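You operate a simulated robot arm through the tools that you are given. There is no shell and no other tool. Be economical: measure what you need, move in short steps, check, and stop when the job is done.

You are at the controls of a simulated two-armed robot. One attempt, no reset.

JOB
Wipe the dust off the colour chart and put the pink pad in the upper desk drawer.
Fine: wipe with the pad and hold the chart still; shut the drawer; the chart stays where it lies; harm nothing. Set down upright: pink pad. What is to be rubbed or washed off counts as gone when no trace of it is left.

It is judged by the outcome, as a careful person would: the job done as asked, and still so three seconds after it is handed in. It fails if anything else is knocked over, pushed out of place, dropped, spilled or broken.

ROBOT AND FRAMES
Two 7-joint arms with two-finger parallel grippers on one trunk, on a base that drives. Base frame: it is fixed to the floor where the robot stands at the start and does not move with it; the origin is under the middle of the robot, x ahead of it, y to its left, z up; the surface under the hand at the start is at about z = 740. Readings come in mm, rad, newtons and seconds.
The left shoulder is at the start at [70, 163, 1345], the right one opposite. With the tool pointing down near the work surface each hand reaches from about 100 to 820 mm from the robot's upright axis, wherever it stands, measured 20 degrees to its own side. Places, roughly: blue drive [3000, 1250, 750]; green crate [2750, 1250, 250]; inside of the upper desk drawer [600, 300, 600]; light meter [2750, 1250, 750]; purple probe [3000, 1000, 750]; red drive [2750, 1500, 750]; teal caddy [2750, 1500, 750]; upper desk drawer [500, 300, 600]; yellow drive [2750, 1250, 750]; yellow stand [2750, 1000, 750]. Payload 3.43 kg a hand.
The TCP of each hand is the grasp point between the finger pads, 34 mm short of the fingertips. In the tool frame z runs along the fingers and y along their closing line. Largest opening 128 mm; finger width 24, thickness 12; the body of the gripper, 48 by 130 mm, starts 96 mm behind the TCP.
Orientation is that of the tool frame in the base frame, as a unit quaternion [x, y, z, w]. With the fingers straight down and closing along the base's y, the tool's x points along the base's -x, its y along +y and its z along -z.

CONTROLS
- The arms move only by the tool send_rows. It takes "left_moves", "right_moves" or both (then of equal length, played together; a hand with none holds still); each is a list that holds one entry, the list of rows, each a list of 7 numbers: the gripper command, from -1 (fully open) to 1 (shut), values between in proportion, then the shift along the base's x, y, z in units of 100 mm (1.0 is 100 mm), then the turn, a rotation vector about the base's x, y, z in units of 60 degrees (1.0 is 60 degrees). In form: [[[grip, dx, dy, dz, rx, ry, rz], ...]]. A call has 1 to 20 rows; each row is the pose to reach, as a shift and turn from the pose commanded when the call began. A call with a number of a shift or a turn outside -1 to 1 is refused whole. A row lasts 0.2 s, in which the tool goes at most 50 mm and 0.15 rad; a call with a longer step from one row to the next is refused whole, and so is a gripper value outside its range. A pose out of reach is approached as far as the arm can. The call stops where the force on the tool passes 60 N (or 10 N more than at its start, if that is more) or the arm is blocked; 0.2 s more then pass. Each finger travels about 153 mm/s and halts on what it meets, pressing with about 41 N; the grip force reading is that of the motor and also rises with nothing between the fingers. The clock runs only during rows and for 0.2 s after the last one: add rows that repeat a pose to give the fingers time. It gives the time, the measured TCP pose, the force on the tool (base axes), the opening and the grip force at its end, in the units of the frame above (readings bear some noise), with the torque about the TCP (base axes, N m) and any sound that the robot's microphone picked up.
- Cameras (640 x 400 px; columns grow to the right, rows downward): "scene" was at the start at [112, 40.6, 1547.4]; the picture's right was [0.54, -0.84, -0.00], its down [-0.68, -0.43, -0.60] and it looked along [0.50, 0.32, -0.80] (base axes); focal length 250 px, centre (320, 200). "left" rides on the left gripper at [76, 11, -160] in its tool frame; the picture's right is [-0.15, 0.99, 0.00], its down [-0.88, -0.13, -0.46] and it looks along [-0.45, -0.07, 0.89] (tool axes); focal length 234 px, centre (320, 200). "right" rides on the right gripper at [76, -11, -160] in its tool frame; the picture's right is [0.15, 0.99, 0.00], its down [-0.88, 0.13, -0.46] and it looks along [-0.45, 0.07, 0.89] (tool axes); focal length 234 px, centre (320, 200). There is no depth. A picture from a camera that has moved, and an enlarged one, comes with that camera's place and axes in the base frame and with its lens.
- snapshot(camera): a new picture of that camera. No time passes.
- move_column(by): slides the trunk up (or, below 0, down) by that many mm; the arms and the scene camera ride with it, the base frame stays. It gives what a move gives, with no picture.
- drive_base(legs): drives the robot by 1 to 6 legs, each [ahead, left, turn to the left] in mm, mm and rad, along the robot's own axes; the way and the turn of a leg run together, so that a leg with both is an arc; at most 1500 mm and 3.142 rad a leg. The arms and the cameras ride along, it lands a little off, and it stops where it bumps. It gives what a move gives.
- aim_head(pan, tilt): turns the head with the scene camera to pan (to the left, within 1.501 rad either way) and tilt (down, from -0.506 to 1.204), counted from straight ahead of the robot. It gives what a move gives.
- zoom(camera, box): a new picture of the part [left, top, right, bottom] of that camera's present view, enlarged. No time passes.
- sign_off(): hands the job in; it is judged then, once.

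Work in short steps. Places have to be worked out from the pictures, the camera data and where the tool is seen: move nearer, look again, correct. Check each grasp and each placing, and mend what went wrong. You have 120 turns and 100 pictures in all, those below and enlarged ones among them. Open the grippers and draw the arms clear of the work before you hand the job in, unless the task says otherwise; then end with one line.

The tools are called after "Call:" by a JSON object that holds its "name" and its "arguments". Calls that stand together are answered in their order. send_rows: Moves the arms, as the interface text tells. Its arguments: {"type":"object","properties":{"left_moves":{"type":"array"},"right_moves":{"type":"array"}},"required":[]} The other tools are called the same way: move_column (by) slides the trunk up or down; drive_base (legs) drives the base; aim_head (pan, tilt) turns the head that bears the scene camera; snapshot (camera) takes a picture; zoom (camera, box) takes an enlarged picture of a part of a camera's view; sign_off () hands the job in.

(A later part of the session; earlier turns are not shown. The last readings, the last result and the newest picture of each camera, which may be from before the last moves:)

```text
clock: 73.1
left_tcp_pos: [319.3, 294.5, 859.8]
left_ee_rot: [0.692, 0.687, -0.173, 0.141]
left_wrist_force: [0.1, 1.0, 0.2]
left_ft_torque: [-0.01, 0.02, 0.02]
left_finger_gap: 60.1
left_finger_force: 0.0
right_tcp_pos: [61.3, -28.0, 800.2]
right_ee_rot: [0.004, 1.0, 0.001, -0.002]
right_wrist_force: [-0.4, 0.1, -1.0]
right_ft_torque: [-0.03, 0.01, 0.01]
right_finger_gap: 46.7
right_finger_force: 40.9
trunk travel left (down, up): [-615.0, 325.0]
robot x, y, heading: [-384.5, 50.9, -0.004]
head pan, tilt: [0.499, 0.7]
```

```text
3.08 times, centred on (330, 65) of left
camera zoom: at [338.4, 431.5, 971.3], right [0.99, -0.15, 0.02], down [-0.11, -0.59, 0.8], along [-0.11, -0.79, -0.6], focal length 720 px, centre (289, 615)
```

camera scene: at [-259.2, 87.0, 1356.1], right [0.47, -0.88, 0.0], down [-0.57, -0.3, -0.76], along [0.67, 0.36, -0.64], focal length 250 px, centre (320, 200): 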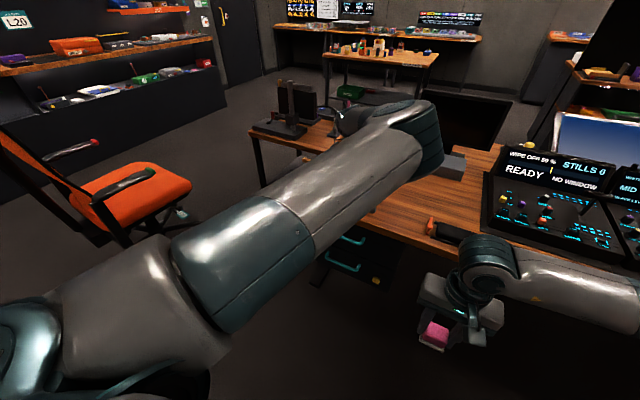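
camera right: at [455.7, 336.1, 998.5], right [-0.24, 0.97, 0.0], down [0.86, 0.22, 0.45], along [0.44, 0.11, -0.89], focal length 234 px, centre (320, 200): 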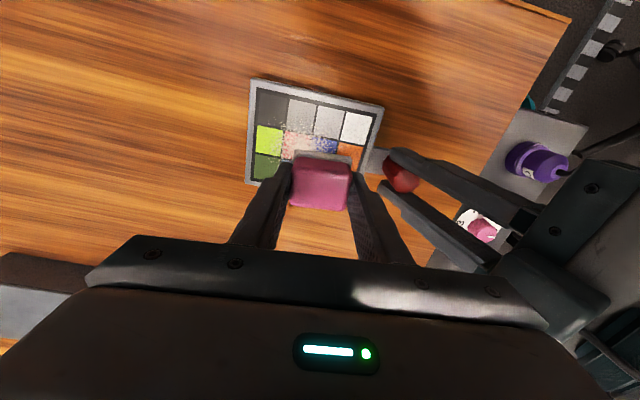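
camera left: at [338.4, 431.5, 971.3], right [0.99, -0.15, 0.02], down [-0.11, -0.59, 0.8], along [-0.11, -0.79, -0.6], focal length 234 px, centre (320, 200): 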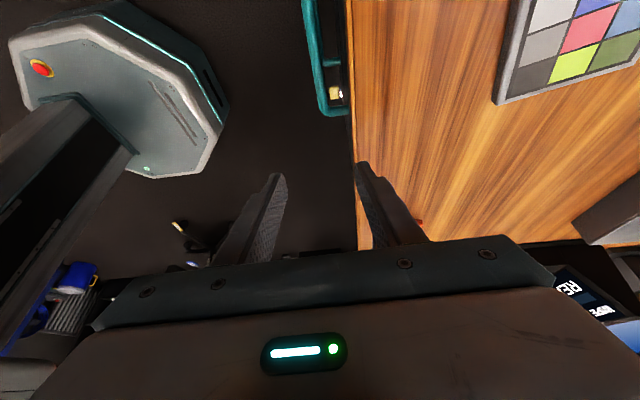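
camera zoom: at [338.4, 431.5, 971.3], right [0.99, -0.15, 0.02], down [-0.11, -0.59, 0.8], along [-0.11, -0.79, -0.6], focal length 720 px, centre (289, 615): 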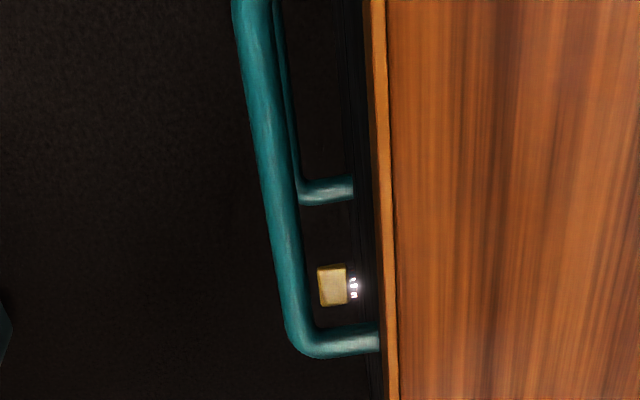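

Upper bar: x≈321, z≈665, y from 230 to about 360, roughly 13 mm thick and 28 mm clear of the front. I'll narrow to 26 mm and lower to just above it for a check.

Call:
{"name": "send_rows", "arguments": {"left_moves": [[[0.59, 0.01, 0, -0.3, 0, 0, 0], [0.59, 0.01, 0, -0.7, 0, 0, 0], [0.59, 0.01, 0, -1.0, 0, 0, 0], [0.59, 0.01, 0, -1.0, 0, 0, 0]]]}}

Call:
{"name": "snapshot", "arguments": {"camera": "left"}}

Call:
{"name": "zoom", "arguments": {"camera": "left", "box": [260, 60, 400, 260]}}

```text
clock: 74.1
left_tcp_pos: [322.7, 295.0, 760.1]
left_ee_rot: [0.692, 0.686, -0.174, 0.142]
left_wrist_force: [-0.1, 0.3, 0.2]
left_ft_torque: [0.04, -0.04, 0.02]
left_finger_gap: 26.4
left_finger_force: 0.0
right_tcp_pos: [60.3, -27.1, 799.4]
right_ee_rot: [0.003, 1.0, 0.002, -0.001]
right_wrist_force: [-0.5, -0.3, -0.9]
right_ft_torque: [0.01, 0.01, 0.0]
right_finger_gap: 46.6
right_finger_force: 40.4
trunk travel left (down, up): [-615.0, 325.0]
robot x, y, heading: [-381.8, 46.4, -0.003]
head pan, tilt: [0.499, 0.7]
```

```text
45 pictures are left
camera left: at [342.9, 433.3, 871.6], right [0.99, -0.15, 0.02], down [-0.11, -0.59, 0.8], along [-0.11, -0.79, -0.6], focal length 234 px, centre (320, 200)
```

left: 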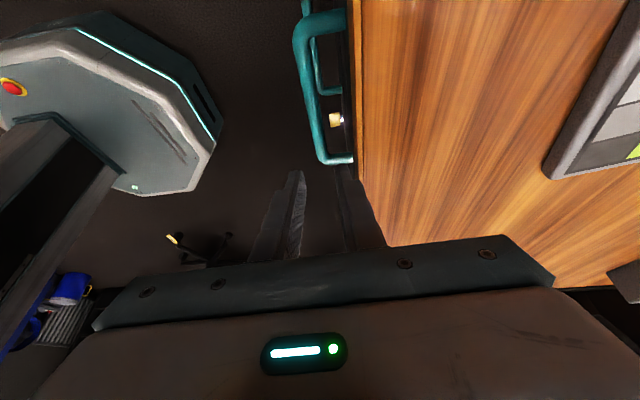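

```text
2.00 times, centred on (330, 160) of left
camera zoom: at [342.9, 433.3, 871.6], right [0.99, -0.15, 0.02], down [-0.11, -0.59, 0.8], along [-0.11, -0.79, -0.6], focal length 468 px, centre (300, 280)
```

zoom: 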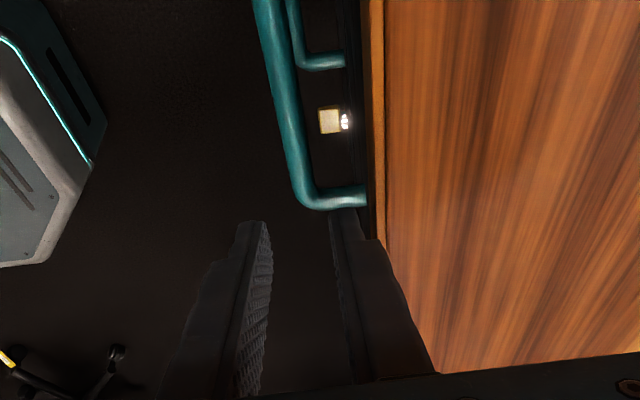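

The bar is within 1–2 mm of the finger centre line. I'll lower so the fingers straddle it.

Call:
{"name": "send_rows", "arguments": {"left_moves": [[[0.59, -0.01, 0, -0.25, 0, 0, 0], [0.59, -0.01, 0, -0.5, 0, 0, 0], [0.59, -0.01, 0, -0.7, 0, 0, 0], [0.59, -0.01, 0, -0.85, 0, 0, 0], [0.59, -0.01, 0, -0.85, 0, 0, 0]]]}}

Call:
{"name": "zoom", "arguments": {"camera": "left", "box": [240, 60, 420, 260]}}

```text
clock: 75.3
left_tcp_pos: [320.0, 292.9, 677.7]
left_ee_rot: [0.693, 0.685, -0.174, 0.14]
left_wrist_force: [-0.4, 0.4, 0.9]
left_ft_torque: [-0.01, 0.02, -0.02]
left_finger_gap: 26.3
left_finger_force: 0.1
right_tcp_pos: [61.2, -27.3, 800.3]
right_ee_rot: [0.003, 1.0, 0.001, -0.002]
right_wrist_force: [0.2, 0.8, -0.3]
right_ft_torque: [-0.01, 0.01, -0.02]
right_finger_gap: 46.7
right_finger_force: 41.6
trunk travel left (down, up): [-615.0, 325.0]
robot x, y, heading: [-383.2, 43.2, -0.007]
head pan, tilt: [0.499, 0.7]
```

```text
2.00 times, centred on (330, 160) of left
camera zoom: at [339.7, 430.2, 789.5], right [0.99, -0.15, 0.02], down [-0.11, -0.59, 0.8], along [-0.11, -0.79, -0.6], focal length 468 px, centre (300, 280)
```

zoom: 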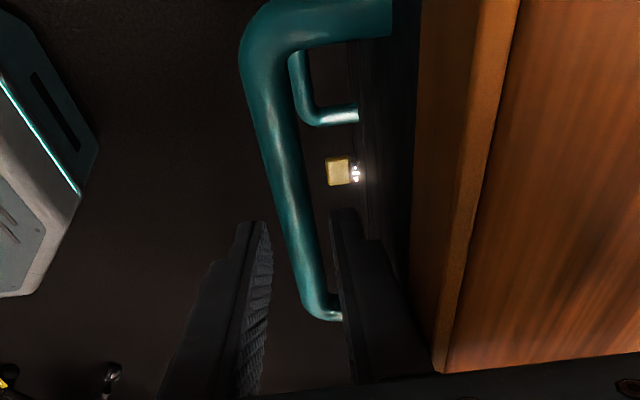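

The fingers straddle the bar. Closing on it.

Call:
{"name": "send_rows", "arguments": {"left_moves": [[[0.7, 0, 0, 0, 0, 0, 0], [0.75, 0, 0, 0, 0, 0, 0], [0.8, 0, 0, 0, 0, 0, 0], [0.9, 0, 0, 0, 0, 0, 0], [1, 0, 0, 0, 0, 0, 0]]]}}

```text
clock: 76.5
left_tcp_pos: [320.9, 292.9, 678.4]
left_ee_rot: [0.692, 0.686, -0.174, 0.142]
left_wrist_force: [4.9, -0.4, -1.0]
left_ft_torque: [0.18, -0.06, 1.31]
left_finger_gap: 14.0
left_finger_force: 45.5
right_tcp_pos: [61.0, -27.7, 801.0]
right_ee_rot: [0.004, 1.0, 0.001, -0.002]
right_wrist_force: [-1.1, -0.7, -0.7]
right_ft_torque: [0.02, -0.02, -0.02]
right_finger_gap: 46.6
right_finger_force: 41.6
trunk travel left (down, up): [-615.0, 325.0]
robot x, y, heading: [-383.0, 42.9, -0.007]
head pan, tilt: [0.499, 0.7]
```

Gripped at 14 mm. I'll pull by backing the base a little and check.

Call:
{"name": "drive_base", "arguments": {"legs": [[-60, 0, 0]]}}

Call:
{"name": "zoom", "arguments": {"camera": "left", "box": [240, 60, 420, 260]}}

```text
clock: 77.5
left_tcp_pos: [259.3, 293.4, 678.7]
left_ee_rot: [0.693, 0.686, -0.174, 0.142]
left_wrist_force: [2.3, -0.2, -5.2]
left_ft_torque: [0.23, -0.06, 1.34]
left_finger_gap: 14.1
left_finger_force: 44.6
right_tcp_pos: [1.4, -28.1, 801.3]
right_ee_rot: [0.004, 1.0, 0.001, 0.0]
right_wrist_force: [0.6, -0.1, -0.5]
right_ft_torque: [0.02, 0.0, -0.02]
right_finger_gap: 46.8
right_finger_force: 40.9
trunk travel left (down, up): [-615.0, 325.0]
robot x, y, heading: [-445.8, 47.2, -0.005]
head pan, tilt: [0.499, 0.7]
```

```text
2.00 times, centred on (330, 160) of left
camera zoom: at [279.5, 430.3, 789.5], right [0.99, -0.15, 0.02], down [-0.11, -0.59, 0.8], along [-0.11, -0.79, -0.6], focal length 468 px, centre (300, 280)
```

zoom: 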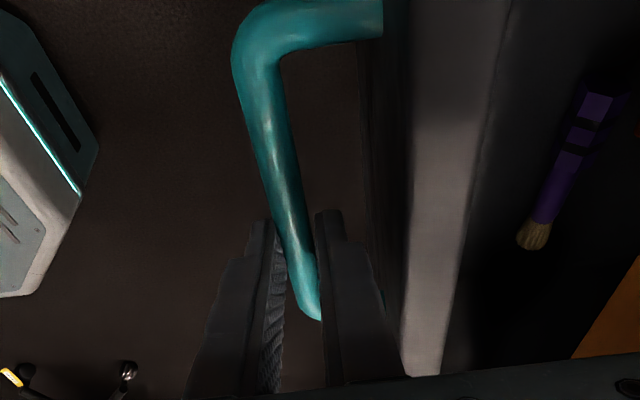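

The drawer opens, and there's a purple brush inside. I'll pull 120 mm more.

Call:
{"name": "drive_base", "arguments": {"legs": [[-120, 0, 0]]}}

Call:
{"name": "snapshot", "arguments": {"camera": "left"}}

```text
clock: 78.8
left_tcp_pos: [140.8, 292.8, 678.7]
left_ee_rot: [0.693, 0.686, -0.173, 0.141]
left_wrist_force: [1.2, -5.9, -0.9]
left_ft_torque: [0.34, -0.01, 1.29]
left_finger_gap: 14.1
left_finger_force: 45.1
right_tcp_pos: [-119.1, -26.7, 800.6]
right_ee_rot: [0.004, 1.0, 0.001, -0.001]
right_wrist_force: [0.2, 0.2, -1.0]
right_ft_torque: [-0.01, -0.02, -0.02]
right_finger_gap: 46.6
right_finger_force: 41.0
trunk travel left (down, up): [-615.0, 325.0]
robot x, y, heading: [-562.3, 47.5, -0.003]
head pan, tilt: [0.499, 0.7]
```

```text
41 pictures are left
camera left: at [159.3, 430.3, 789.5], right [0.99, -0.15, 0.02], down [-0.11, -0.59, 0.8], along [-0.11, -0.79, -0.6], focal length 234 px, centre (320, 200)
```

left: 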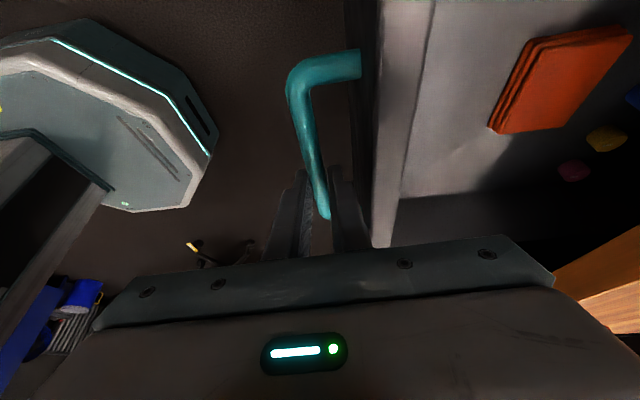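

It's open by 180 mm. I'll release the handle, lift the left hand straight up and look inside.

Call:
{"name": "send_rows", "arguments": {"left_moves": [[[0.8, 0, 0, 0, 0, 0, 0], [0.6, 0, 0, 0, 0, 0, 0], [0.5, 0, 0, 0, 0, 0, 0], [0.5, 0, 0, 0.2, 0, 0, 0], [0.5, 0, 0, 0.5, 0, 0, 0], [0.5, 0, 0, 1.0, 0, 0, 0]]]}}

Call:
{"name": "send_rows", "arguments": {"left_moves": [[[0.5, 0, 0, 0.4, 0, 0, 0], [0.5, 0, 0.1, 0.8, 0, 0, 0], [0.5, 0, 0.2, 1.0, 0, 0, 0]]]}}

Call:
{"name": "snapshot", "arguments": {"camera": "left"}}

Call:
{"name": "snapshot", "arguments": {"camera": "scene"}}

```text
clock: 80.2
left_tcp_pos: [139.1, 290.1, 780.4]
left_ee_rot: [0.693, 0.686, -0.174, 0.142]
left_wrist_force: [-0.8, -0.5, -0.1]
left_ft_torque: [0.02, -0.04, 0.0]
left_finger_gap: 31.8
left_finger_force: 0.0
right_tcp_pos: [-119.8, -28.0, 799.9]
right_ee_rot: [0.004, 1.0, 0.001, -0.001]
right_wrist_force: [-0.4, 0.6, 0.3]
right_ft_torque: [0.0, -0.03, 0.01]
right_finger_gap: 46.9
right_finger_force: 41.1
trunk travel left (down, up): [-615.0, 325.0]
robot x, y, heading: [-563.5, 47.7, -0.01]
head pan, tilt: [0.499, 0.7]
```

```text
clock: 81.0
left_tcp_pos: [140.8, 311.9, 880.2]
left_ee_rot: [0.693, 0.685, -0.174, 0.141]
left_wrist_force: [0.0, -0.2, 0.1]
left_ft_torque: [0.0, -0.02, 0.0]
left_finger_gap: 32.5
left_finger_force: 0.2
right_tcp_pos: [-119.1, -25.6, 801.0]
right_ee_rot: [0.004, 1.0, 0.001, -0.001]
right_wrist_force: [-0.1, 0.0, -0.7]
right_ft_torque: [0.0, -0.03, -0.03]
right_finger_gap: 46.8
right_finger_force: 40.4
trunk travel left (down, up): [-615.0, 325.0]
robot x, y, heading: [-563.4, 46.5, -0.006]
head pan, tilt: [0.499, 0.7]
```

```text
40 pictures are left
camera left: at [160.8, 448.9, 990.3], right [0.99, -0.15, 0.02], down [-0.11, -0.59, 0.8], along [-0.11, -0.79, -0.6], focal length 234 px, centre (320, 200)
```

left: 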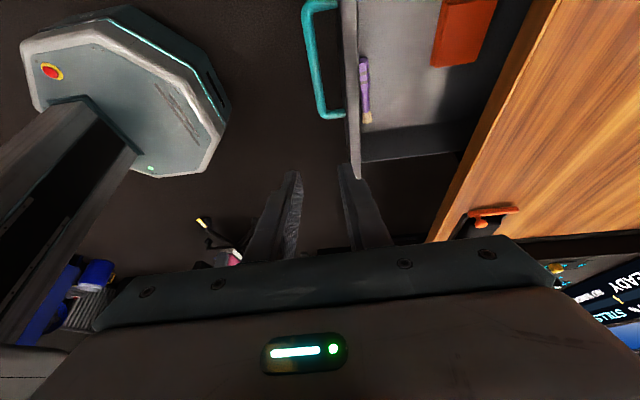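

```text
39 pictures are left
camera scene: at [-439.2, 88.2, 1355.9], right [0.47, -0.88, 0.0], down [-0.57, -0.3, -0.76], along [0.67, 0.36, -0.64], focal length 250 px, centre (320, 200)
```

scene: 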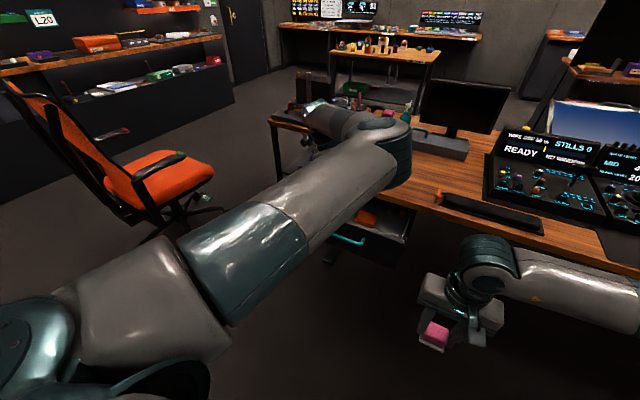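

There's free floor in the drawer. I'll raise the left hand a bit more and drive so the right hand comes up to the open drawer.

Call:
{"name": "send_rows", "arguments": {"left_moves": [[[0.5, 0, 0, 0.3, 0, 0, 0], [0.5, 0, 0, 0.7, 0, 0, 0]]], "right_moves": [[[0.6, 0, 0, 0.3, 0, 0, 0], [0.6, 0, 0, 0.6, 0, 0, 0]]]}}

Call:
{"name": "drive_base", "arguments": {"legs": [[0, 200, 0], [265, 0, 0]]}}

Call:
{"name": "snapshot", "arguments": {"camera": "right"}}

```text
clock: 81.5
left_tcp_pos: [138.5, 313.9, 949.9]
left_ee_rot: [0.693, 0.686, -0.174, 0.141]
left_wrist_force: [-0.7, 0.5, 0.2]
left_ft_torque: [-0.01, -0.01, 0.01]
left_finger_gap: 32.1
left_finger_force: 0.1
right_tcp_pos: [-121.4, -28.6, 859.3]
right_ee_rot: [0.005, 1.0, 0.001, -0.001]
right_wrist_force: [-0.5, -0.1, 0.1]
right_ft_torque: [0.0, -0.05, -0.02]
right_finger_gap: 46.5
right_finger_force: 41.4
trunk travel left (down, up): [-615.0, 325.0]
robot x, y, heading: [-561.4, 47.3, -0.011]
head pan, tilt: [0.499, 0.7]
```

```text
clock: 84.6
left_tcp_pos: [404.6, 507.4, 950.1]
left_ee_rot: [0.693, 0.685, -0.174, 0.142]
left_wrist_force: [-0.6, 0.5, 0.3]
left_ft_torque: [0.0, 0.0, -0.03]
left_finger_gap: 32.3
left_finger_force: 0.0
right_tcp_pos: [141.2, 164.5, 859.4]
right_ee_rot: [0.004, 1.0, 0.0, -0.002]
right_wrist_force: [0.4, -0.4, 0.1]
right_ft_torque: [-0.01, 0.01, -0.03]
right_finger_gap: 46.6
right_finger_force: 41.3
trunk travel left (down, up): [-615.0, 325.0]
robot x, y, heading: [-301.7, 240.7, -0.008]
head pan, tilt: [0.499, 0.7]
```

```text
38 pictures are left
camera right: at [66.8, 154.5, 1020.2], right [-0.14, 0.99, 0.0], down [0.88, 0.12, 0.45], along [0.45, 0.06, -0.89], focal length 234 px, centre (320, 200)
```

right: 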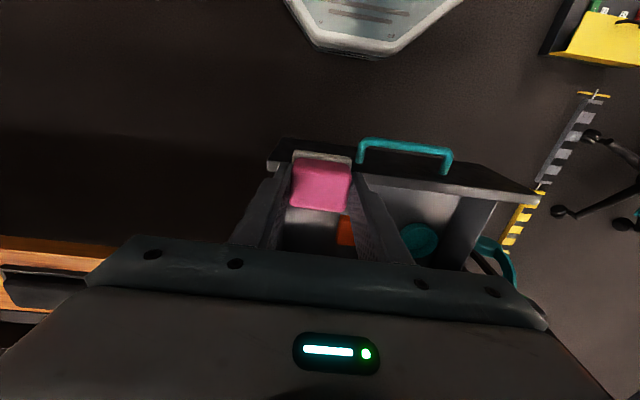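

I'll look straight into the drawer with the head camera.

Call:
{"name": "aim_head", "arguments": {"pan": 0.1, "tilt": 0.95}}

Call:
{"name": "snapshot", "arguments": {"camera": "scene"}}

```text
clock: 85.5
left_tcp_pos: [402.7, 507.1, 949.9]
left_ee_rot: [0.693, 0.685, -0.174, 0.142]
left_wrist_force: [-0.1, -0.2, -0.1]
left_ft_torque: [0.0, -0.01, -0.01]
left_finger_gap: 32.1
left_finger_force: 0.0
right_tcp_pos: [142.0, 164.8, 858.0]
right_ee_rot: [0.004, 1.0, 0.001, -0.001]
right_wrist_force: [0.2, 0.1, -0.2]
right_ft_torque: [-0.01, -0.01, 0.01]
right_finger_gap: 46.4
right_finger_force: 41.1
trunk travel left (down, up): [-615.0, 325.0]
robot x, y, heading: [-297.0, 242.3, -0.014]
head pan, tilt: [0.099, 0.949]
```

```text
37 pictures are left
camera scene: at [-178.2, 249.0, 1336.3], right [0.09, -1.0, 0.0], down [-0.81, -0.07, -0.58], along [0.58, 0.05, -0.81], focal length 250 px, centre (320, 200)
```

scene: 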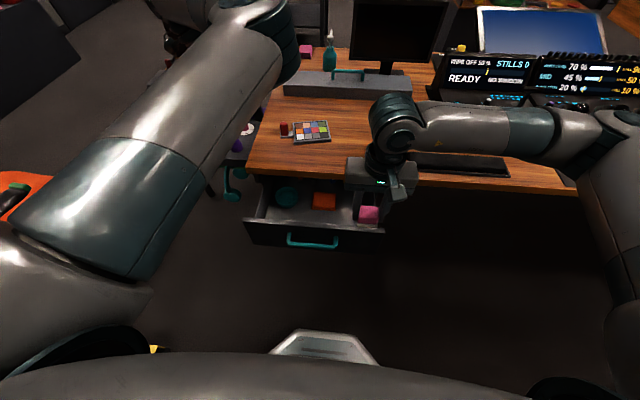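

Call:
{"name": "zoom", "arguments": {"camera": "scene", "box": [230, 160, 400, 260]}}

```text
3.76 times, centred on (315, 210) of scene
camera zoom: at [-178.2, 249.0, 1336.3], right [0.09, -1.0, 0.0], down [-0.81, -0.07, -0.58], along [0.58, 0.05, -0.81], focal length 940 px, centre (339, 162)
```

zoom: 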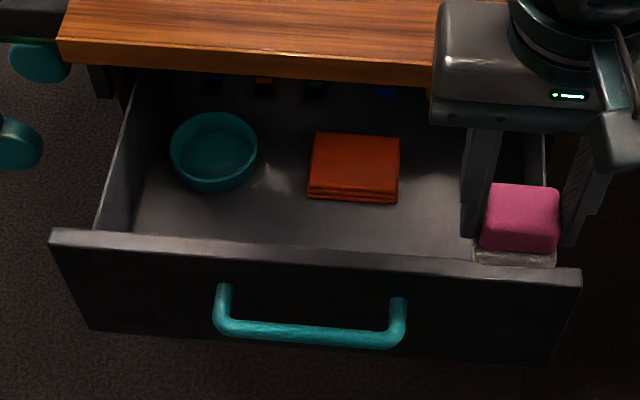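

Free floor lies right of the orange cloth and behind the brush, about x 235–370, y 155–245. I'll bring the pad over [270, 203] and look down.

Call:
{"name": "send_rows", "arguments": {"right_moves": [[[0.6, 0.4, 0.1, 0, 0, 0, 0], [0.6, 0.8, 0.25, 0, 0, 0, 0], [0.6, 1.0, 0.38, 0, 0, 0, 0]]]}}

Call:
{"name": "send_rows", "arguments": {"right_moves": [[[0.6, 0.28, 0, -0.2, 0, 0, 0], [0.6, 0.28, 0, -0.6, 0, 0, 0], [0.6, 0.28, 0, -0.9, 0, 0, 0]]]}}

Call:
{"name": "snapshot", "arguments": {"camera": "right"}}

Call:
{"name": "zoom", "arguments": {"camera": "scene", "box": [230, 160, 400, 260]}}

```text
clock: 86.3
left_tcp_pos: [403.5, 507.3, 950.4]
left_ee_rot: [0.692, 0.686, -0.174, 0.142]
left_wrist_force: [0.3, -0.1, -0.1]
left_ft_torque: [0.0, -0.02, -0.01]
left_finger_gap: 31.8
left_finger_force: 0.1
right_tcp_pos: [240.4, 202.8, 860.2]
right_ee_rot: [0.004, 1.0, 0.001, -0.002]
right_wrist_force: [-0.6, 0.1, -0.1]
right_ft_torque: [-0.02, -0.01, 0.02]
right_finger_gap: 47.1
right_finger_force: 40.9
trunk travel left (down, up): [-615.0, 325.0]
robot x, y, heading: [-299.1, 242.4, -0.004]
head pan, tilt: [0.099, 0.949]
```

```text
clock: 87.1
left_tcp_pos: [403.5, 506.6, 949.5]
left_ee_rot: [0.692, 0.686, -0.174, 0.142]
left_wrist_force: [0.3, -1.1, 0.1]
left_ft_torque: [0.03, -0.03, -0.02]
left_finger_gap: 32.0
left_finger_force: 0.0
right_tcp_pos: [272.1, 204.4, 769.0]
right_ee_rot: [0.004, 1.0, 0.002, -0.001]
right_wrist_force: [-0.4, 0.0, -0.5]
right_ft_torque: [-0.04, 0.0, 0.01]
right_finger_gap: 46.5
right_finger_force: 41.3
trunk travel left (down, up): [-615.0, 325.0]
robot x, y, heading: [-296.5, 244.1, -0.009]
head pan, tilt: [0.099, 0.949]
```

```text
35 pictures are left
camera right: at [195.4, 193.4, 929.6], right [-0.14, 0.99, 0.0], down [0.88, 0.12, 0.45], along [0.45, 0.06, -0.89], focal length 234 px, centre (320, 200)
```

right: 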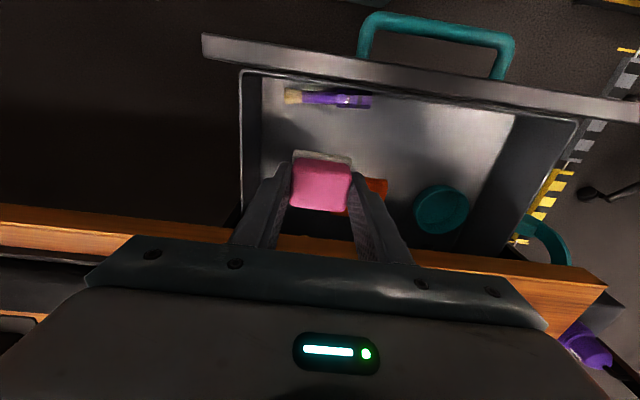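

```text
3.76 times, centred on (315, 210) of scene
camera zoom: at [-177.3, 249.0, 1336.2], right [0.09, -1.0, 0.0], down [-0.81, -0.07, -0.58], along [0.58, 0.05, -0.81], focal length 940 px, centre (339, 162)
```

zoom: 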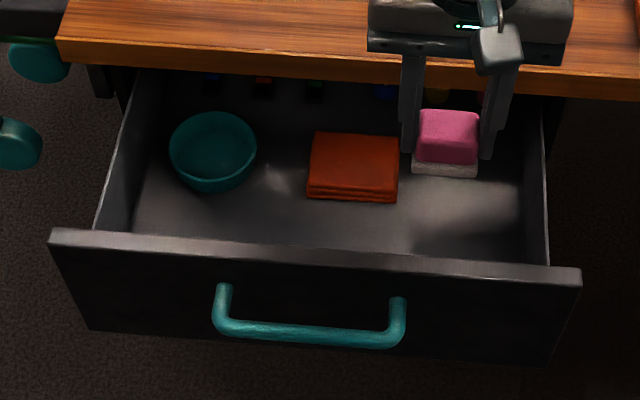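

The spot below is clear. Lowering into the drawer.

Call:
{"name": "send_rows", "arguments": {"right_moves": [[[0.6, -0.04, 0, -0.3, 0, 0, 0], [0.6, -0.04, 0, -0.6, 0, 0, 0], [0.6, -0.04, 0, -0.8, 0, 0, 0], [0.6, -0.04, 0, -0.95, 0, 0, 0]]]}}

Call:
{"name": "snapshot", "arguments": {"camera": "right"}}

Call:
{"name": "zoom", "arguments": {"camera": "scene", "box": [230, 160, 400, 260]}}

```text
clock: 88.1
left_tcp_pos: [404.0, 507.4, 950.6]
left_ee_rot: [0.693, 0.685, -0.173, 0.141]
left_wrist_force: [0.2, 0.7, 0.3]
left_ft_torque: [0.0, 0.04, 0.02]
left_finger_gap: 32.1
left_finger_force: 0.1
right_tcp_pos: [268.2, 204.4, 674.9]
right_ee_rot: [0.005, 1.0, 0.0, -0.002]
right_wrist_force: [-0.3, -0.7, 0.1]
right_ft_torque: [-0.02, -0.01, -0.03]
right_finger_gap: 46.7
right_finger_force: 41.0
trunk travel left (down, up): [-615.0, 325.0]
robot x, y, heading: [-298.5, 244.4, -0.007]
head pan, tilt: [0.099, 0.949]
```

```text
33 pictures are left
camera right: at [190.8, 193.7, 834.9], right [-0.14, 0.99, 0.0], down [0.88, 0.12, 0.45], along [0.45, 0.06, -0.89], focal length 234 px, centre (320, 200)
```

right: 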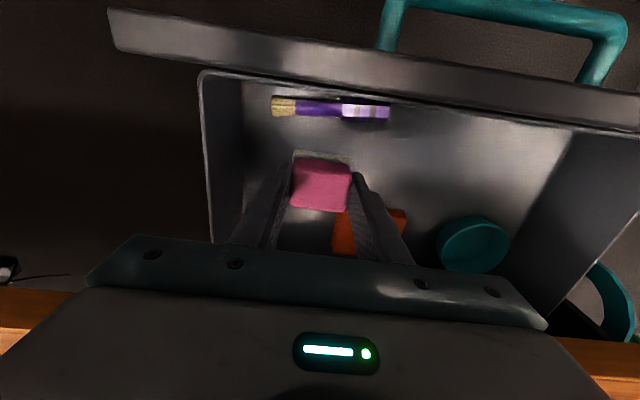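

```text
3.76 times, centred on (315, 210) of scene
camera zoom: at [-177.6, 248.9, 1336.2], right [0.09, -1.0, 0.0], down [-0.81, -0.07, -0.58], along [0.58, 0.05, -0.81], focal length 940 px, centre (339, 162)
```

zoom: 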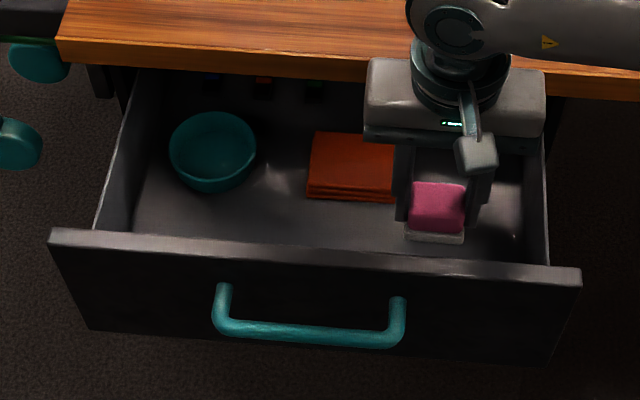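

Call:
{"name": "send_rows", "arguments": {"right_moves": [[[0.6, 0, 0, -0.1, 0, 0, 0], [0.6, 0, 0, -0.16, 0, 0, 0]]]}}

Call:
{"name": "zoom", "arguments": {"camera": "right", "box": [220, 80, 440, 240]}}

```text
clock: 88.7
left_tcp_pos: [403.8, 506.4, 949.8]
left_ee_rot: [0.693, 0.686, -0.174, 0.142]
left_wrist_force: [-0.4, 0.7, -0.8]
left_ft_torque: [0.02, 0.0, 0.01]
left_finger_gap: 32.1
left_finger_force: 0.0
right_tcp_pos: [268.0, 202.1, 658.0]
right_ee_rot: [0.004, 1.0, 0.001, -0.002]
right_wrist_force: [0.2, 0.2, -0.5]
right_ft_torque: [0.0, 0.0, -0.04]
right_finger_gap: 46.7
right_finger_force: 41.2
trunk travel left (down, up): [-615.0, 325.0]
robot x, y, heading: [-299.0, 244.0, -0.01]
head pan, tilt: [0.099, 0.949]
```

```text
2.50 times, centred on (330, 160) of right
camera zoom: at [191.7, 192.9, 818.6], right [-0.14, 0.99, 0.0], down [0.88, 0.12, 0.45], along [0.45, 0.06, -0.89], focal length 585 px, centre (295, 300)
```

zoom: 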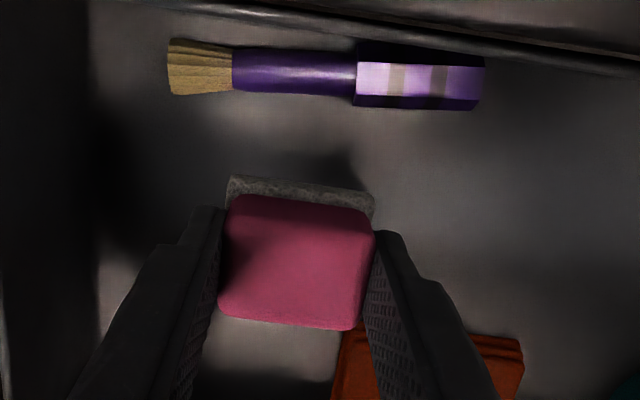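

Call:
{"name": "send_rows", "arguments": {"right_moves": [[[0.6, 0, 0, -0.05, 0, 0, 0], [0.6, 0, 0, -0.1, 0, 0, 0]]]}}

```text
clock: 89.3
left_tcp_pos: [405.5, 507.3, 951.0]
left_ee_rot: [0.693, 0.686, -0.174, 0.142]
left_wrist_force: [0.0, 0.2, -0.2]
left_ft_torque: [0.04, -0.02, -0.02]
left_finger_gap: 32.2
left_finger_force: 0.1
right_tcp_pos: [267.5, 203.3, 647.3]
right_ee_rot: [0.005, 1.0, 0.002, -0.001]
right_wrist_force: [-0.1, 0.0, -1.5]
right_ft_torque: [0.01, -0.03, -0.03]
right_finger_gap: 46.9
right_finger_force: 40.7
trunk travel left (down, up): [-615.0, 325.0]
robot x, y, heading: [-302.1, 241.6, -0.007]
head pan, tilt: [0.099, 0.949]
```

Call:
{"name": "send_rows", "arguments": {"right_moves": [[[0.6, 0, 0, -0.05, 0, 0, 0], [0.6, 0, 0, -0.1, 0, 0, 0]]]}}

Call:
{"name": "zoom", "arguments": {"camera": "right", "box": [220, 80, 440, 240]}}

```text
clock: 89.9
left_tcp_pos: [404.1, 507.4, 950.1]
left_ee_rot: [0.693, 0.685, -0.174, 0.141]
left_wrist_force: [0.3, -0.2, -0.1]
left_ft_torque: [-0.02, -0.01, -0.01]
left_finger_gap: 32.2
left_finger_force: 0.1
right_tcp_pos: [267.5, 204.2, 638.1]
right_ee_rot: [0.004, 1.0, 0.0, -0.001]
right_wrist_force: [0.3, -0.4, -0.4]
right_ft_torque: [-0.02, -0.02, 0.04]
right_finger_gap: 46.8
right_finger_force: 41.2
trunk travel left (down, up): [-615.0, 325.0]
robot x, y, heading: [-300.3, 240.8, -0.01]
head pan, tilt: [0.099, 0.949]
```

```text
2.50 times, centred on (330, 160) of right
camera zoom: at [191.0, 193.0, 799.2], right [-0.14, 0.99, 0.0], down [0.88, 0.12, 0.45], along [0.45, 0.06, -0.89], focal length 585 px, centre (295, 300)
```

zoom: 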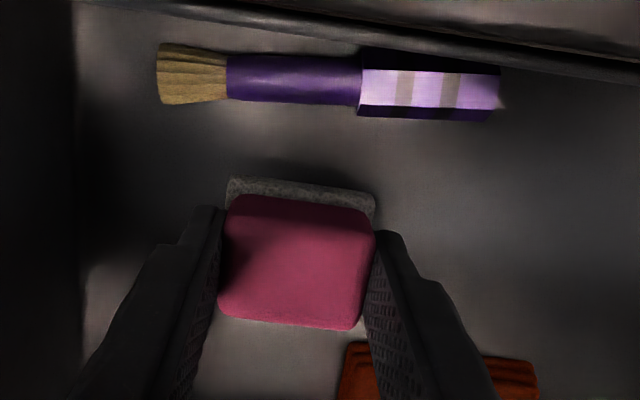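

The drawer floor seems lower, around z 560. I'll shift 14 mm left so the gripper body clears the side wall, then keep lowering in small steps.

Call:
{"name": "send_rows", "arguments": {"right_moves": [[[0.6, -0.02, 0.14, 0, 0, 0, 0], [0.6, -0.02, 0.14, -0.07, 0, 0, 0], [0.6, -0.02, 0.14, -0.14, 0, 0, 0]]]}}

Call:
{"name": "snapshot", "arguments": {"camera": "right"}}

Call:
{"name": "zoom", "arguments": {"camera": "scene", "box": [290, 160, 400, 250]}}

```text
clock: 90.7
left_tcp_pos: [404.3, 507.3, 950.3]
left_ee_rot: [0.693, 0.685, -0.174, 0.142]
left_wrist_force: [-0.6, 0.2, -0.9]
left_ft_torque: [0.0, 0.01, 0.02]
left_finger_gap: 32.0
left_finger_force: 0.1
right_tcp_pos: [265.0, 218.0, 625.2]
right_ee_rot: [0.004, 1.0, 0.001, -0.002]
right_wrist_force: [-0.1, 0.2, -0.3]
right_ft_torque: [-0.02, -0.02, -0.01]
right_finger_gap: 46.8
right_finger_force: 41.2
trunk travel left (down, up): [-615.0, 325.0]
robot x, y, heading: [-300.2, 240.1, -0.006]
head pan, tilt: [0.099, 0.949]
```

```text
29 pictures are left
camera right: at [188.1, 206.9, 785.4], right [-0.14, 0.99, 0.0], down [0.88, 0.12, 0.45], along [0.45, 0.06, -0.89], focal length 234 px, centre (320, 200)
```

right: 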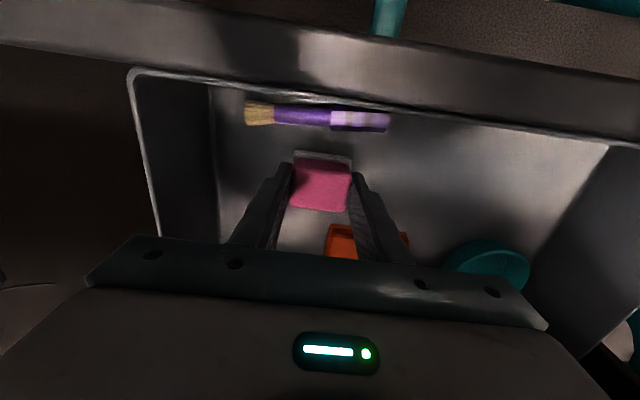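

```text
4.44 times, centred on (345, 205) of scene
camera zoom: at [-177.8, 249.3, 1336.2], right [0.09, -1.0, 0.0], down [-0.81, -0.07, -0.58], along [0.58, 0.05, -0.81], focal length 1110 px, centre (209, 178)
```

zoom: 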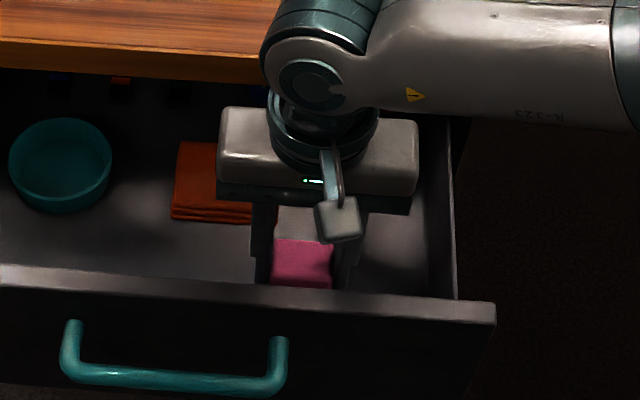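

Call:
{"name": "send_rows", "arguments": {"right_moves": [[[0.6, 0, 0, -0.05, 0, 0, 0], [0.6, 0, 0, -0.1, 0, 0, 0]]]}}

Call:
{"name": "send_rows", "arguments": {"right_moves": [[[0.6, 0, 0, -0.04, 0, 0, 0], [0.6, 0, 0, -0.07, 0, 0, 0]]]}}

Call:
{"name": "zoom", "arguments": {"camera": "right", "box": [220, 80, 440, 240]}}

```text
clock: 91.3
left_tcp_pos: [404.2, 506.8, 949.7]
left_ee_rot: [0.693, 0.685, -0.174, 0.142]
left_wrist_force: [0.2, -0.2, 0.3]
left_ft_torque: [0.0, -0.02, 0.0]
left_finger_gap: 32.0
left_finger_force: 0.1
right_tcp_pos: [265.5, 217.9, 614.3]
right_ee_rot: [0.004, 1.0, 0.0, -0.001]
right_wrist_force: [-0.6, -0.2, -0.8]
right_ft_torque: [0.02, 0.02, 0.0]
right_finger_gap: 46.6
right_finger_force: 41.3
trunk travel left (down, up): [-615.0, 325.0]
robot x, y, heading: [-300.4, 242.6, -0.006]
head pan, tilt: [0.099, 0.949]
```

```text
clock: 91.9
left_tcp_pos: [403.4, 506.3, 950.5]
left_ee_rot: [0.693, 0.685, -0.174, 0.142]
left_wrist_force: [-0.5, 0.2, -0.2]
left_ft_torque: [0.0, 0.02, 0.0]
left_finger_gap: 32.2
left_finger_force: 0.1
right_tcp_pos: [264.8, 216.7, 608.0]
right_ee_rot: [0.004, 1.0, 0.001, 0.0]
right_wrist_force: [1.1, 0.8, 0.5]
right_ft_torque: [0.02, -0.01, 0.02]
right_finger_gap: 46.6
right_finger_force: 41.3
trunk travel left (down, up): [-615.0, 325.0]
robot x, y, heading: [-298.8, 239.7, -0.008]
head pan, tilt: [0.099, 0.949]
```

```text
2.50 times, centred on (330, 160) of right
camera zoom: at [188.2, 207.1, 768.2], right [-0.14, 0.99, 0.0], down [0.88, 0.12, 0.45], along [0.45, 0.06, -0.89], focal length 585 px, centre (295, 300)
```

zoom: 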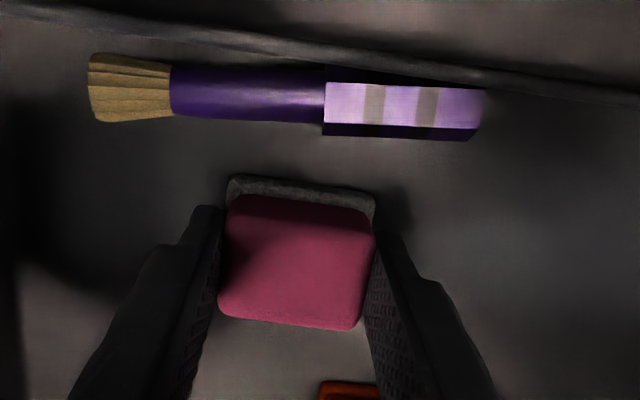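

Call:
{"name": "send_rows", "arguments": {"right_moves": [[[0.6, 0, 0, -0.03, 0, 0, 0], [0.6, 0, 0, -0.06, 0, 0, 0]]]}}

Call:
{"name": "send_rows", "arguments": {"right_moves": [[[0.6, 0, 0, -0.03, 0, 0, 0], [0.6, 0, 0, -0.06, 0, 0, 0]]]}}

Call:
{"name": "zoom", "arguments": {"camera": "right", "box": [160, 40, 480, 260]}}

```text
clock: 92.5
left_tcp_pos: [401.5, 507.3, 953.0]
left_ee_rot: [0.693, 0.685, -0.174, 0.142]
left_wrist_force: [-0.4, 0.0, 0.1]
left_ft_torque: [0.0, 0.0, 0.01]
left_finger_gap: 32.1
left_finger_force: 0.1
right_tcp_pos: [265.4, 218.1, 608.3]
right_ee_rot: [0.005, 1.0, 0.001, 0.003]
right_wrist_force: [0.4, -4.7, 44.7]
right_ft_torque: [-0.57, 0.1, -0.03]
right_finger_gap: 46.6
right_finger_force: 40.9
trunk travel left (down, up): [-615.0, 325.0]
robot x, y, heading: [-299.7, 241.8, -0.009]
head pan, tilt: [0.099, 0.949]
```

```text
clock: 92.9
left_tcp_pos: [403.9, 506.7, 950.5]
left_ee_rot: [0.693, 0.685, -0.174, 0.141]
left_wrist_force: [0.6, -0.3, -0.7]
left_ft_torque: [-0.01, 0.07, 0.0]
left_finger_gap: 32.0
left_finger_force: 0.1
right_tcp_pos: [270.2, 218.7, 606.4]
right_ee_rot: [0.007, 1.0, 0.004, 0.005]
right_wrist_force: [-1.8, -4.8, 35.6]
right_ft_torque: [-0.68, 0.31, 0.06]
right_finger_gap: 46.7
right_finger_force: 41.0
trunk travel left (down, up): [-615.0, 325.0]
robot x, y, heading: [-300.0, 240.7, -0.014]
head pan, tilt: [0.099, 0.949]
stopped in row 1 (right hand): the force on the tool passed its limit at 63 N (the readings are from after the stop); the commanded pose is now the measured one
```

```text
1.82 times, centred on (320, 150) of right
camera zoom: at [192.2, 206.7, 766.4], right [-0.13, 0.99, 0.01], down [0.88, 0.12, 0.46], along [0.46, 0.07, -0.89], focal length 426 px, centre (320, 291)
```

zoom: 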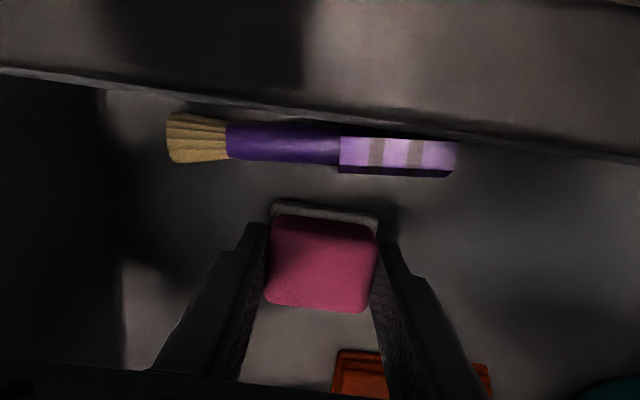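

The pad has touched the drawer floor at TCP z≈606. I'll ease the pressure and check before releasing.

Call:
{"name": "send_rows", "arguments": {"right_moves": [[[0.6, -0.03, 0, 0.01, 0, 0, 0], [0.6, -0.03, 0, 0.02, 0, 0, 0]]]}}

```text
clock: 93.5
left_tcp_pos: [402.5, 506.9, 952.0]
left_ee_rot: [0.693, 0.685, -0.174, 0.142]
left_wrist_force: [0.7, 0.3, 0.6]
left_ft_torque: [0.0, -0.02, 0.01]
left_finger_gap: 32.0
left_finger_force: 0.1
right_tcp_pos: [265.2, 217.8, 606.9]
right_ee_rot: [0.005, 1.0, 0.003, 0.004]
right_wrist_force: [2.5, -3.6, 30.7]
right_ft_torque: [-0.38, -0.06, 0.04]
right_finger_gap: 46.6
right_finger_force: 40.8
trunk travel left (down, up): [-615.0, 325.0]
robot x, y, heading: [-299.2, 241.2, -0.008]
head pan, tilt: [0.099, 0.949]
```

Call:
{"name": "send_rows", "arguments": {"right_moves": [[[0.6, 0, 0, 0.01, 0, 0, 0], [0.6, 0, 0, 0.015, 0, 0, 0]]]}}

```text
clock: 94.1
left_tcp_pos: [402.8, 506.6, 953.2]
left_ee_rot: [0.693, 0.685, -0.173, 0.143]
left_wrist_force: [-0.4, 0.3, -1.1]
left_ft_torque: [0.03, 0.01, 0.02]
left_finger_gap: 31.8
left_finger_force: 0.0
right_tcp_pos: [263.7, 219.4, 606.3]
right_ee_rot: [0.006, 1.0, 0.002, 0.002]
right_wrist_force: [0.4, -3.2, 22.8]
right_ft_torque: [-0.3, -0.1, 0.01]
right_finger_gap: 47.1
right_finger_force: 41.1
trunk travel left (down, up): [-615.0, 325.0]
robot x, y, heading: [-300.1, 238.9, -0.015]
head pan, tilt: [0.099, 0.949]
```

Call:
{"name": "send_rows", "arguments": {"right_moves": [[[0.6, 0, 0, 0.02, 0, 0, 0], [0.6, 0, 0, 0.035, 0, 0, 0], [0.6, 0, 0, 0.035, 0, 0, 0]]]}}

```text
clock: 94.9
left_tcp_pos: [405.2, 506.9, 950.2]
left_ee_rot: [0.694, 0.685, -0.174, 0.141]
left_wrist_force: [0.7, 0.8, -0.7]
left_ft_torque: [-0.01, 0.01, 0.01]
left_finger_gap: 32.1
left_finger_force: 0.1
right_tcp_pos: [264.4, 218.1, 610.2]
right_ee_rot: [0.006, 1.0, 0.002, 0.001]
right_wrist_force: [0.2, 0.6, -0.1]
right_ft_torque: [0.03, 0.0, 0.01]
right_finger_gap: 46.4
right_finger_force: 40.5
trunk travel left (down, up): [-615.0, 325.0]
robot x, y, heading: [-299.8, 239.3, -0.007]
head pan, tilt: [0.099, 0.949]
```

I'm just off the floor, so I'll lower 2 mm and open gently.

Call:
{"name": "send_rows", "arguments": {"right_moves": [[[0.6, 0, 0, -0.02, 0, 0, 0], [0.6, 0, 0, -0.02, 0, 0, 0], [0.25, 0, 0, -0.02, 0, 0, 0], [0.15, 0, 0, -0.02, 0, 0, 0], [0.0, 0, 0, -0.02, 0, 0, 0], [0.0, 0, 0, -0.02, 0, 0, 0]]]}}

Call:
{"name": "zoom", "arguments": {"camera": "right", "box": [160, 40, 480, 260]}}

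```text
clock: 96.3
left_tcp_pos: [404.3, 506.3, 950.2]
left_ee_rot: [0.693, 0.685, -0.175, 0.142]
left_wrist_force: [0.2, 0.4, 0.6]
left_ft_torque: [-0.01, -0.03, -0.02]
left_finger_gap: 31.9
left_finger_force: 0.2
right_tcp_pos: [265.3, 218.2, 608.4]
right_ee_rot: [0.006, 1.0, 0.003, 0.002]
right_wrist_force: [-0.2, -0.3, -0.9]
right_ft_torque: [-0.01, 0.03, -0.01]
right_finger_gap: 63.8
right_finger_force: 0.1
trunk travel left (down, up): [-615.0, 325.0]
robot x, y, heading: [-299.2, 242.4, -0.013]
head pan, tilt: [0.099, 0.949]
```

```text
1.82 times, centred on (320, 150) of right
camera zoom: at [188.2, 207.0, 768.0], right [-0.14, 0.99, 0.0], down [0.88, 0.12, 0.46], along [0.45, 0.07, -0.89], focal length 426 px, centre (320, 291)
```

zoom: 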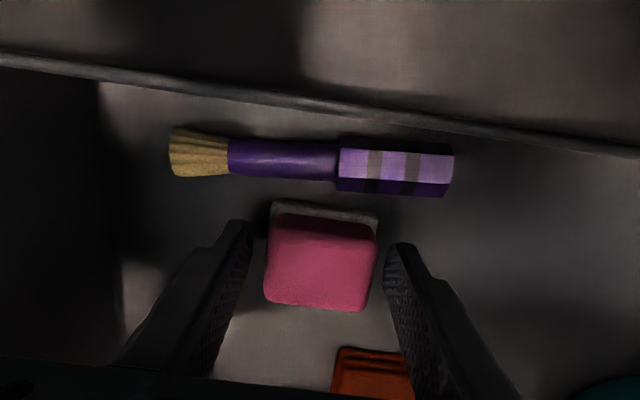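

The pad stands upright on the drawer floor. Lifting the right hand straight out.

Call:
{"name": "send_rows", "arguments": {"right_moves": [[[0.0, 0, 0, 0.2, 0, 0, 0], [0.0, 0, 0, 0.5, 0, 0, 0], [0, 0, 0, 0.9, 0, 0, 0]]]}}

Call:
{"name": "send_rows", "arguments": {"right_moves": [[[0.0, 0, 0, 0.4, 0, 0, 0], [0.0, -0.2, 0, 0.8, 0, 0, 0], [0.5, -0.6, 0, 0.9, 0, 0, 0], [1, -1.0, 0, 0.9, 0, 0, 0]]]}}

Call:
{"name": "send_rows", "arguments": {"right_moves": [[[1, -0.4, 0.2, 0, 0, 0, 0], [1, -0.8, 0.4, 0, 0, 0, 0], [1, -1.0, 0.7, 0, 0, 0, 0]]]}}

Call:
{"name": "snapshot", "arguments": {"camera": "scene"}}

Call:
{"name": "snapshot", "arguments": {"camera": "right"}}

```text
clock: 97.1
left_tcp_pos: [404.0, 507.4, 950.2]
left_ee_rot: [0.693, 0.685, -0.174, 0.142]
left_wrist_force: [0.6, -1.9, -0.3]
left_ft_torque: [0.0, -0.04, 0.01]
left_finger_gap: 32.2
left_finger_force: 0.1
right_tcp_pos: [264.9, 218.8, 699.3]
right_ee_rot: [0.005, 1.0, 0.001, 0.001]
right_wrist_force: [-0.9, -0.1, 0.0]
right_ft_torque: [-0.01, 0.01, 0.02]
right_finger_gap: 63.9
right_finger_force: 0.1
trunk travel left (down, up): [-615.0, 325.0]
robot x, y, heading: [-300.0, 240.1, -0.01]
head pan, tilt: [0.099, 0.949]
```

```text
clock: 98.1
left_tcp_pos: [403.5, 506.8, 950.4]
left_ee_rot: [0.694, 0.684, -0.174, 0.141]
left_wrist_force: [-0.5, 0.8, 0.1]
left_ft_torque: [0.02, 0.01, 0.0]
left_finger_gap: 32.0
left_finger_force: 0.0
right_tcp_pos: [165.1, 217.7, 788.1]
right_ee_rot: [0.005, 1.0, 0.003, 0.002]
right_wrist_force: [-0.1, -0.2, 0.0]
right_ft_torque: [0.04, -0.03, -0.01]
right_finger_gap: 0.0
right_finger_force: 33.0
trunk travel left (down, up): [-615.0, 325.0]
robot x, y, heading: [-298.7, 238.3, -0.008]
head pan, tilt: [0.099, 0.949]
```

```text
clock: 98.9
left_tcp_pos: [404.7, 507.2, 950.4]
left_ee_rot: [0.693, 0.685, -0.174, 0.142]
left_wrist_force: [-0.9, -0.8, -0.1]
left_ft_torque: [-0.02, 0.02, -0.02]
left_finger_gap: 32.1
left_finger_force: 0.1
right_tcp_pos: [67.2, 286.0, 784.5]
right_ee_rot: [0.006, 1.0, 0.001, 0.002]
right_wrist_force: [-0.1, -0.5, -0.4]
right_ft_torque: [0.0, -0.04, -0.01]
right_finger_gap: 0.1
right_finger_force: 33.2
trunk travel left (down, up): [-615.0, 325.0]
robot x, y, heading: [-297.4, 242.5, -0.009]
head pan, tilt: [0.099, 0.949]
```

```text
24 pictures are left
camera scene: at [-177.8, 250.6, 1336.2], right [0.09, -1.0, 0.0], down [-0.81, -0.07, -0.58], along [0.58, 0.05, -0.81], focal length 250 px, centre (320, 200)
```

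scene: 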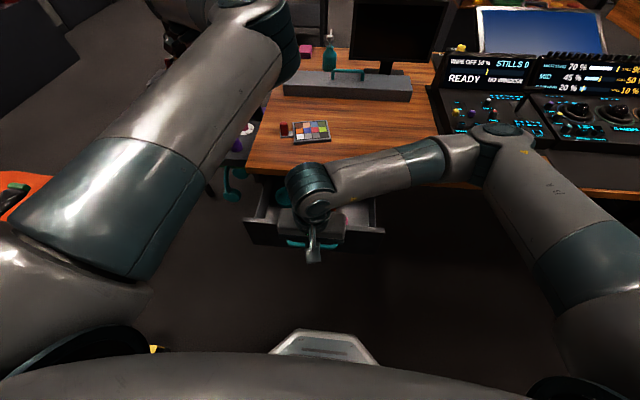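

```text
23 pictures are left
camera right: at [-10.8, 276.5, 943.8], right [-0.14, 0.99, 0.0], down [0.88, 0.12, 0.46], along [0.45, 0.06, -0.89], focal length 234 px, centre (320, 200)
```

right: 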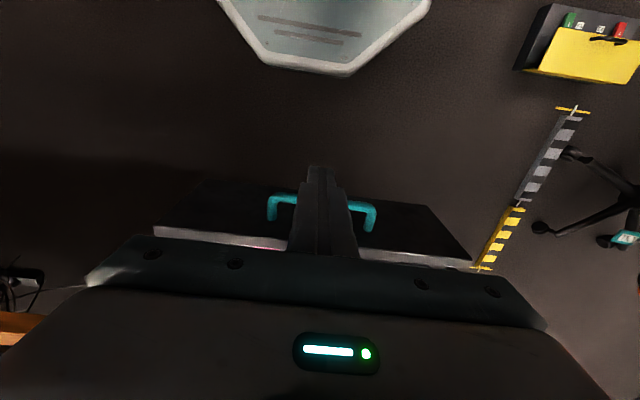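

Closed fingers are now in front of the handle. I'll lower to bar height before pushing.

Call:
{"name": "send_rows", "arguments": {"right_moves": [[[1, 0, 0.08, -0.4, 0, 0, 0], [1, 0, 0.08, -0.8, 0, 0, 0], [1, 0, 0.08, -1.0, 0, 0, 0]]]}}

Call:
{"name": "send_rows", "arguments": {"right_moves": [[[1, 0, 0, -0.16, 0, 0, 0], [1, 0.2, 0, -0.16, 0, 0, 0], [1, 0.35, 0, -0.16, 0, 0, 0]]]}}

Call:
{"name": "snapshot", "arguments": {"camera": "right"}}

```text
clock: 99.7
left_tcp_pos: [403.6, 506.4, 948.9]
left_ee_rot: [0.694, 0.685, -0.175, 0.14]
left_wrist_force: [-0.8, 0.0, 0.9]
left_ft_torque: [-0.01, -0.02, 0.0]
left_finger_gap: 32.0
left_finger_force: 0.1
right_tcp_pos: [65.7, 294.6, 686.6]
right_ee_rot: [0.005, 1.0, 0.002, 0.001]
right_wrist_force: [0.5, 0.0, 1.0]
right_ft_torque: [0.0, -0.01, -0.01]
right_finger_gap: 0.0
right_finger_force: 33.5
trunk travel left (down, up): [-615.0, 325.0]
robot x, y, heading: [-301.8, 243.8, -0.004]
head pan, tilt: [0.099, 0.949]
```

```text
clock: 100.5
left_tcp_pos: [403.4, 506.9, 950.4]
left_ee_rot: [0.693, 0.685, -0.174, 0.141]
left_wrist_force: [-0.6, -0.6, 0.0]
left_ft_torque: [-0.01, -0.03, 0.0]
left_finger_gap: 32.2
left_finger_force: 0.2
right_tcp_pos: [101.3, 295.7, 670.1]
right_ee_rot: [0.006, 1.0, 0.002, 0.001]
right_wrist_force: [0.0, 0.4, -0.3]
right_ft_torque: [-0.02, -0.03, 0.0]
right_finger_gap: 0.0
right_finger_force: 32.6
trunk travel left (down, up): [-615.0, 325.0]
robot x, y, heading: [-301.9, 237.4, -0.006]
head pan, tilt: [0.099, 0.949]
```

```text
22 pictures are left
camera right: at [24.7, 284.8, 830.7], right [-0.14, 0.99, 0.0], down [0.88, 0.12, 0.46], along [0.45, 0.07, -0.89], focal length 234 px, centre (320, 200)
```

right: 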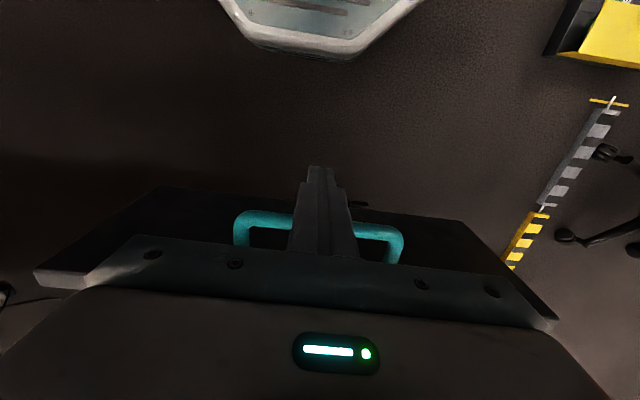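

The fingers are squarely behind the handle's middle. Pushing slowly.

Call:
{"name": "send_rows", "arguments": {"right_moves": [[[1, 0.12, 0, 0, 0, 0, 0], [1, 0.22, 0, 0, 0, 0, 0], [1, 0.33, 0, 0, 0, 0, 0], [1, 0.45, 0, 0, 0, 0, 0], [1, 0.57, 0, 0, 0, 0, 0], [1, 0.69, 0, 0, 0, 0, 0], [1, 0.8, 0, 0, 0, 0, 0], [1, 0.9, 0, 0, 0, 0, 0], [1, 1.0, 0, 0, 0, 0, 0]]]}}

Call:
{"name": "snapshot", "arguments": {"camera": "right"}}

```text
clock: 102.5
left_tcp_pos: [403.7, 507.5, 950.7]
left_ee_rot: [0.693, 0.685, -0.174, 0.142]
left_wrist_force: [0.3, -0.6, 0.3]
left_ft_torque: [0.02, 0.01, 0.0]
left_finger_gap: 31.9
left_finger_force: 0.1
right_tcp_pos: [200.2, 296.0, 673.0]
right_ee_rot: [0.006, 1.0, 0.003, 0.002]
right_wrist_force: [-0.2, 0.2, 0.1]
right_ft_torque: [-0.03, 0.03, 0.0]
right_finger_gap: 0.0
right_finger_force: 32.6
trunk travel left (down, up): [-615.0, 325.0]
robot x, y, heading: [-300.5, 240.8, -0.01]
head pan, tilt: [0.099, 0.949]
```

```text
21 pictures are left
camera right: at [123.4, 285.6, 832.6], right [-0.14, 0.99, 0.0], down [0.88, 0.12, 0.46], along [0.45, 0.07, -0.89], focal length 234 px, centre (320, 200)
```

right: 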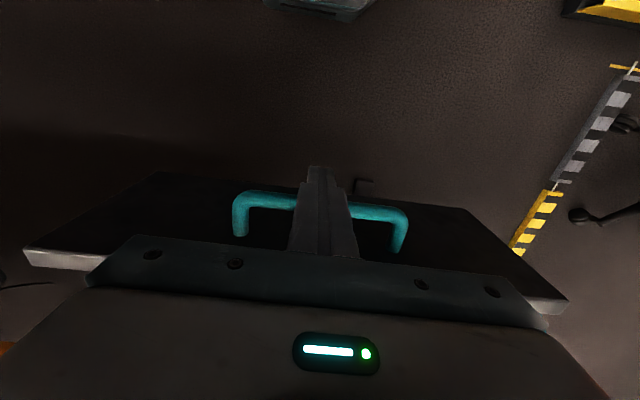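

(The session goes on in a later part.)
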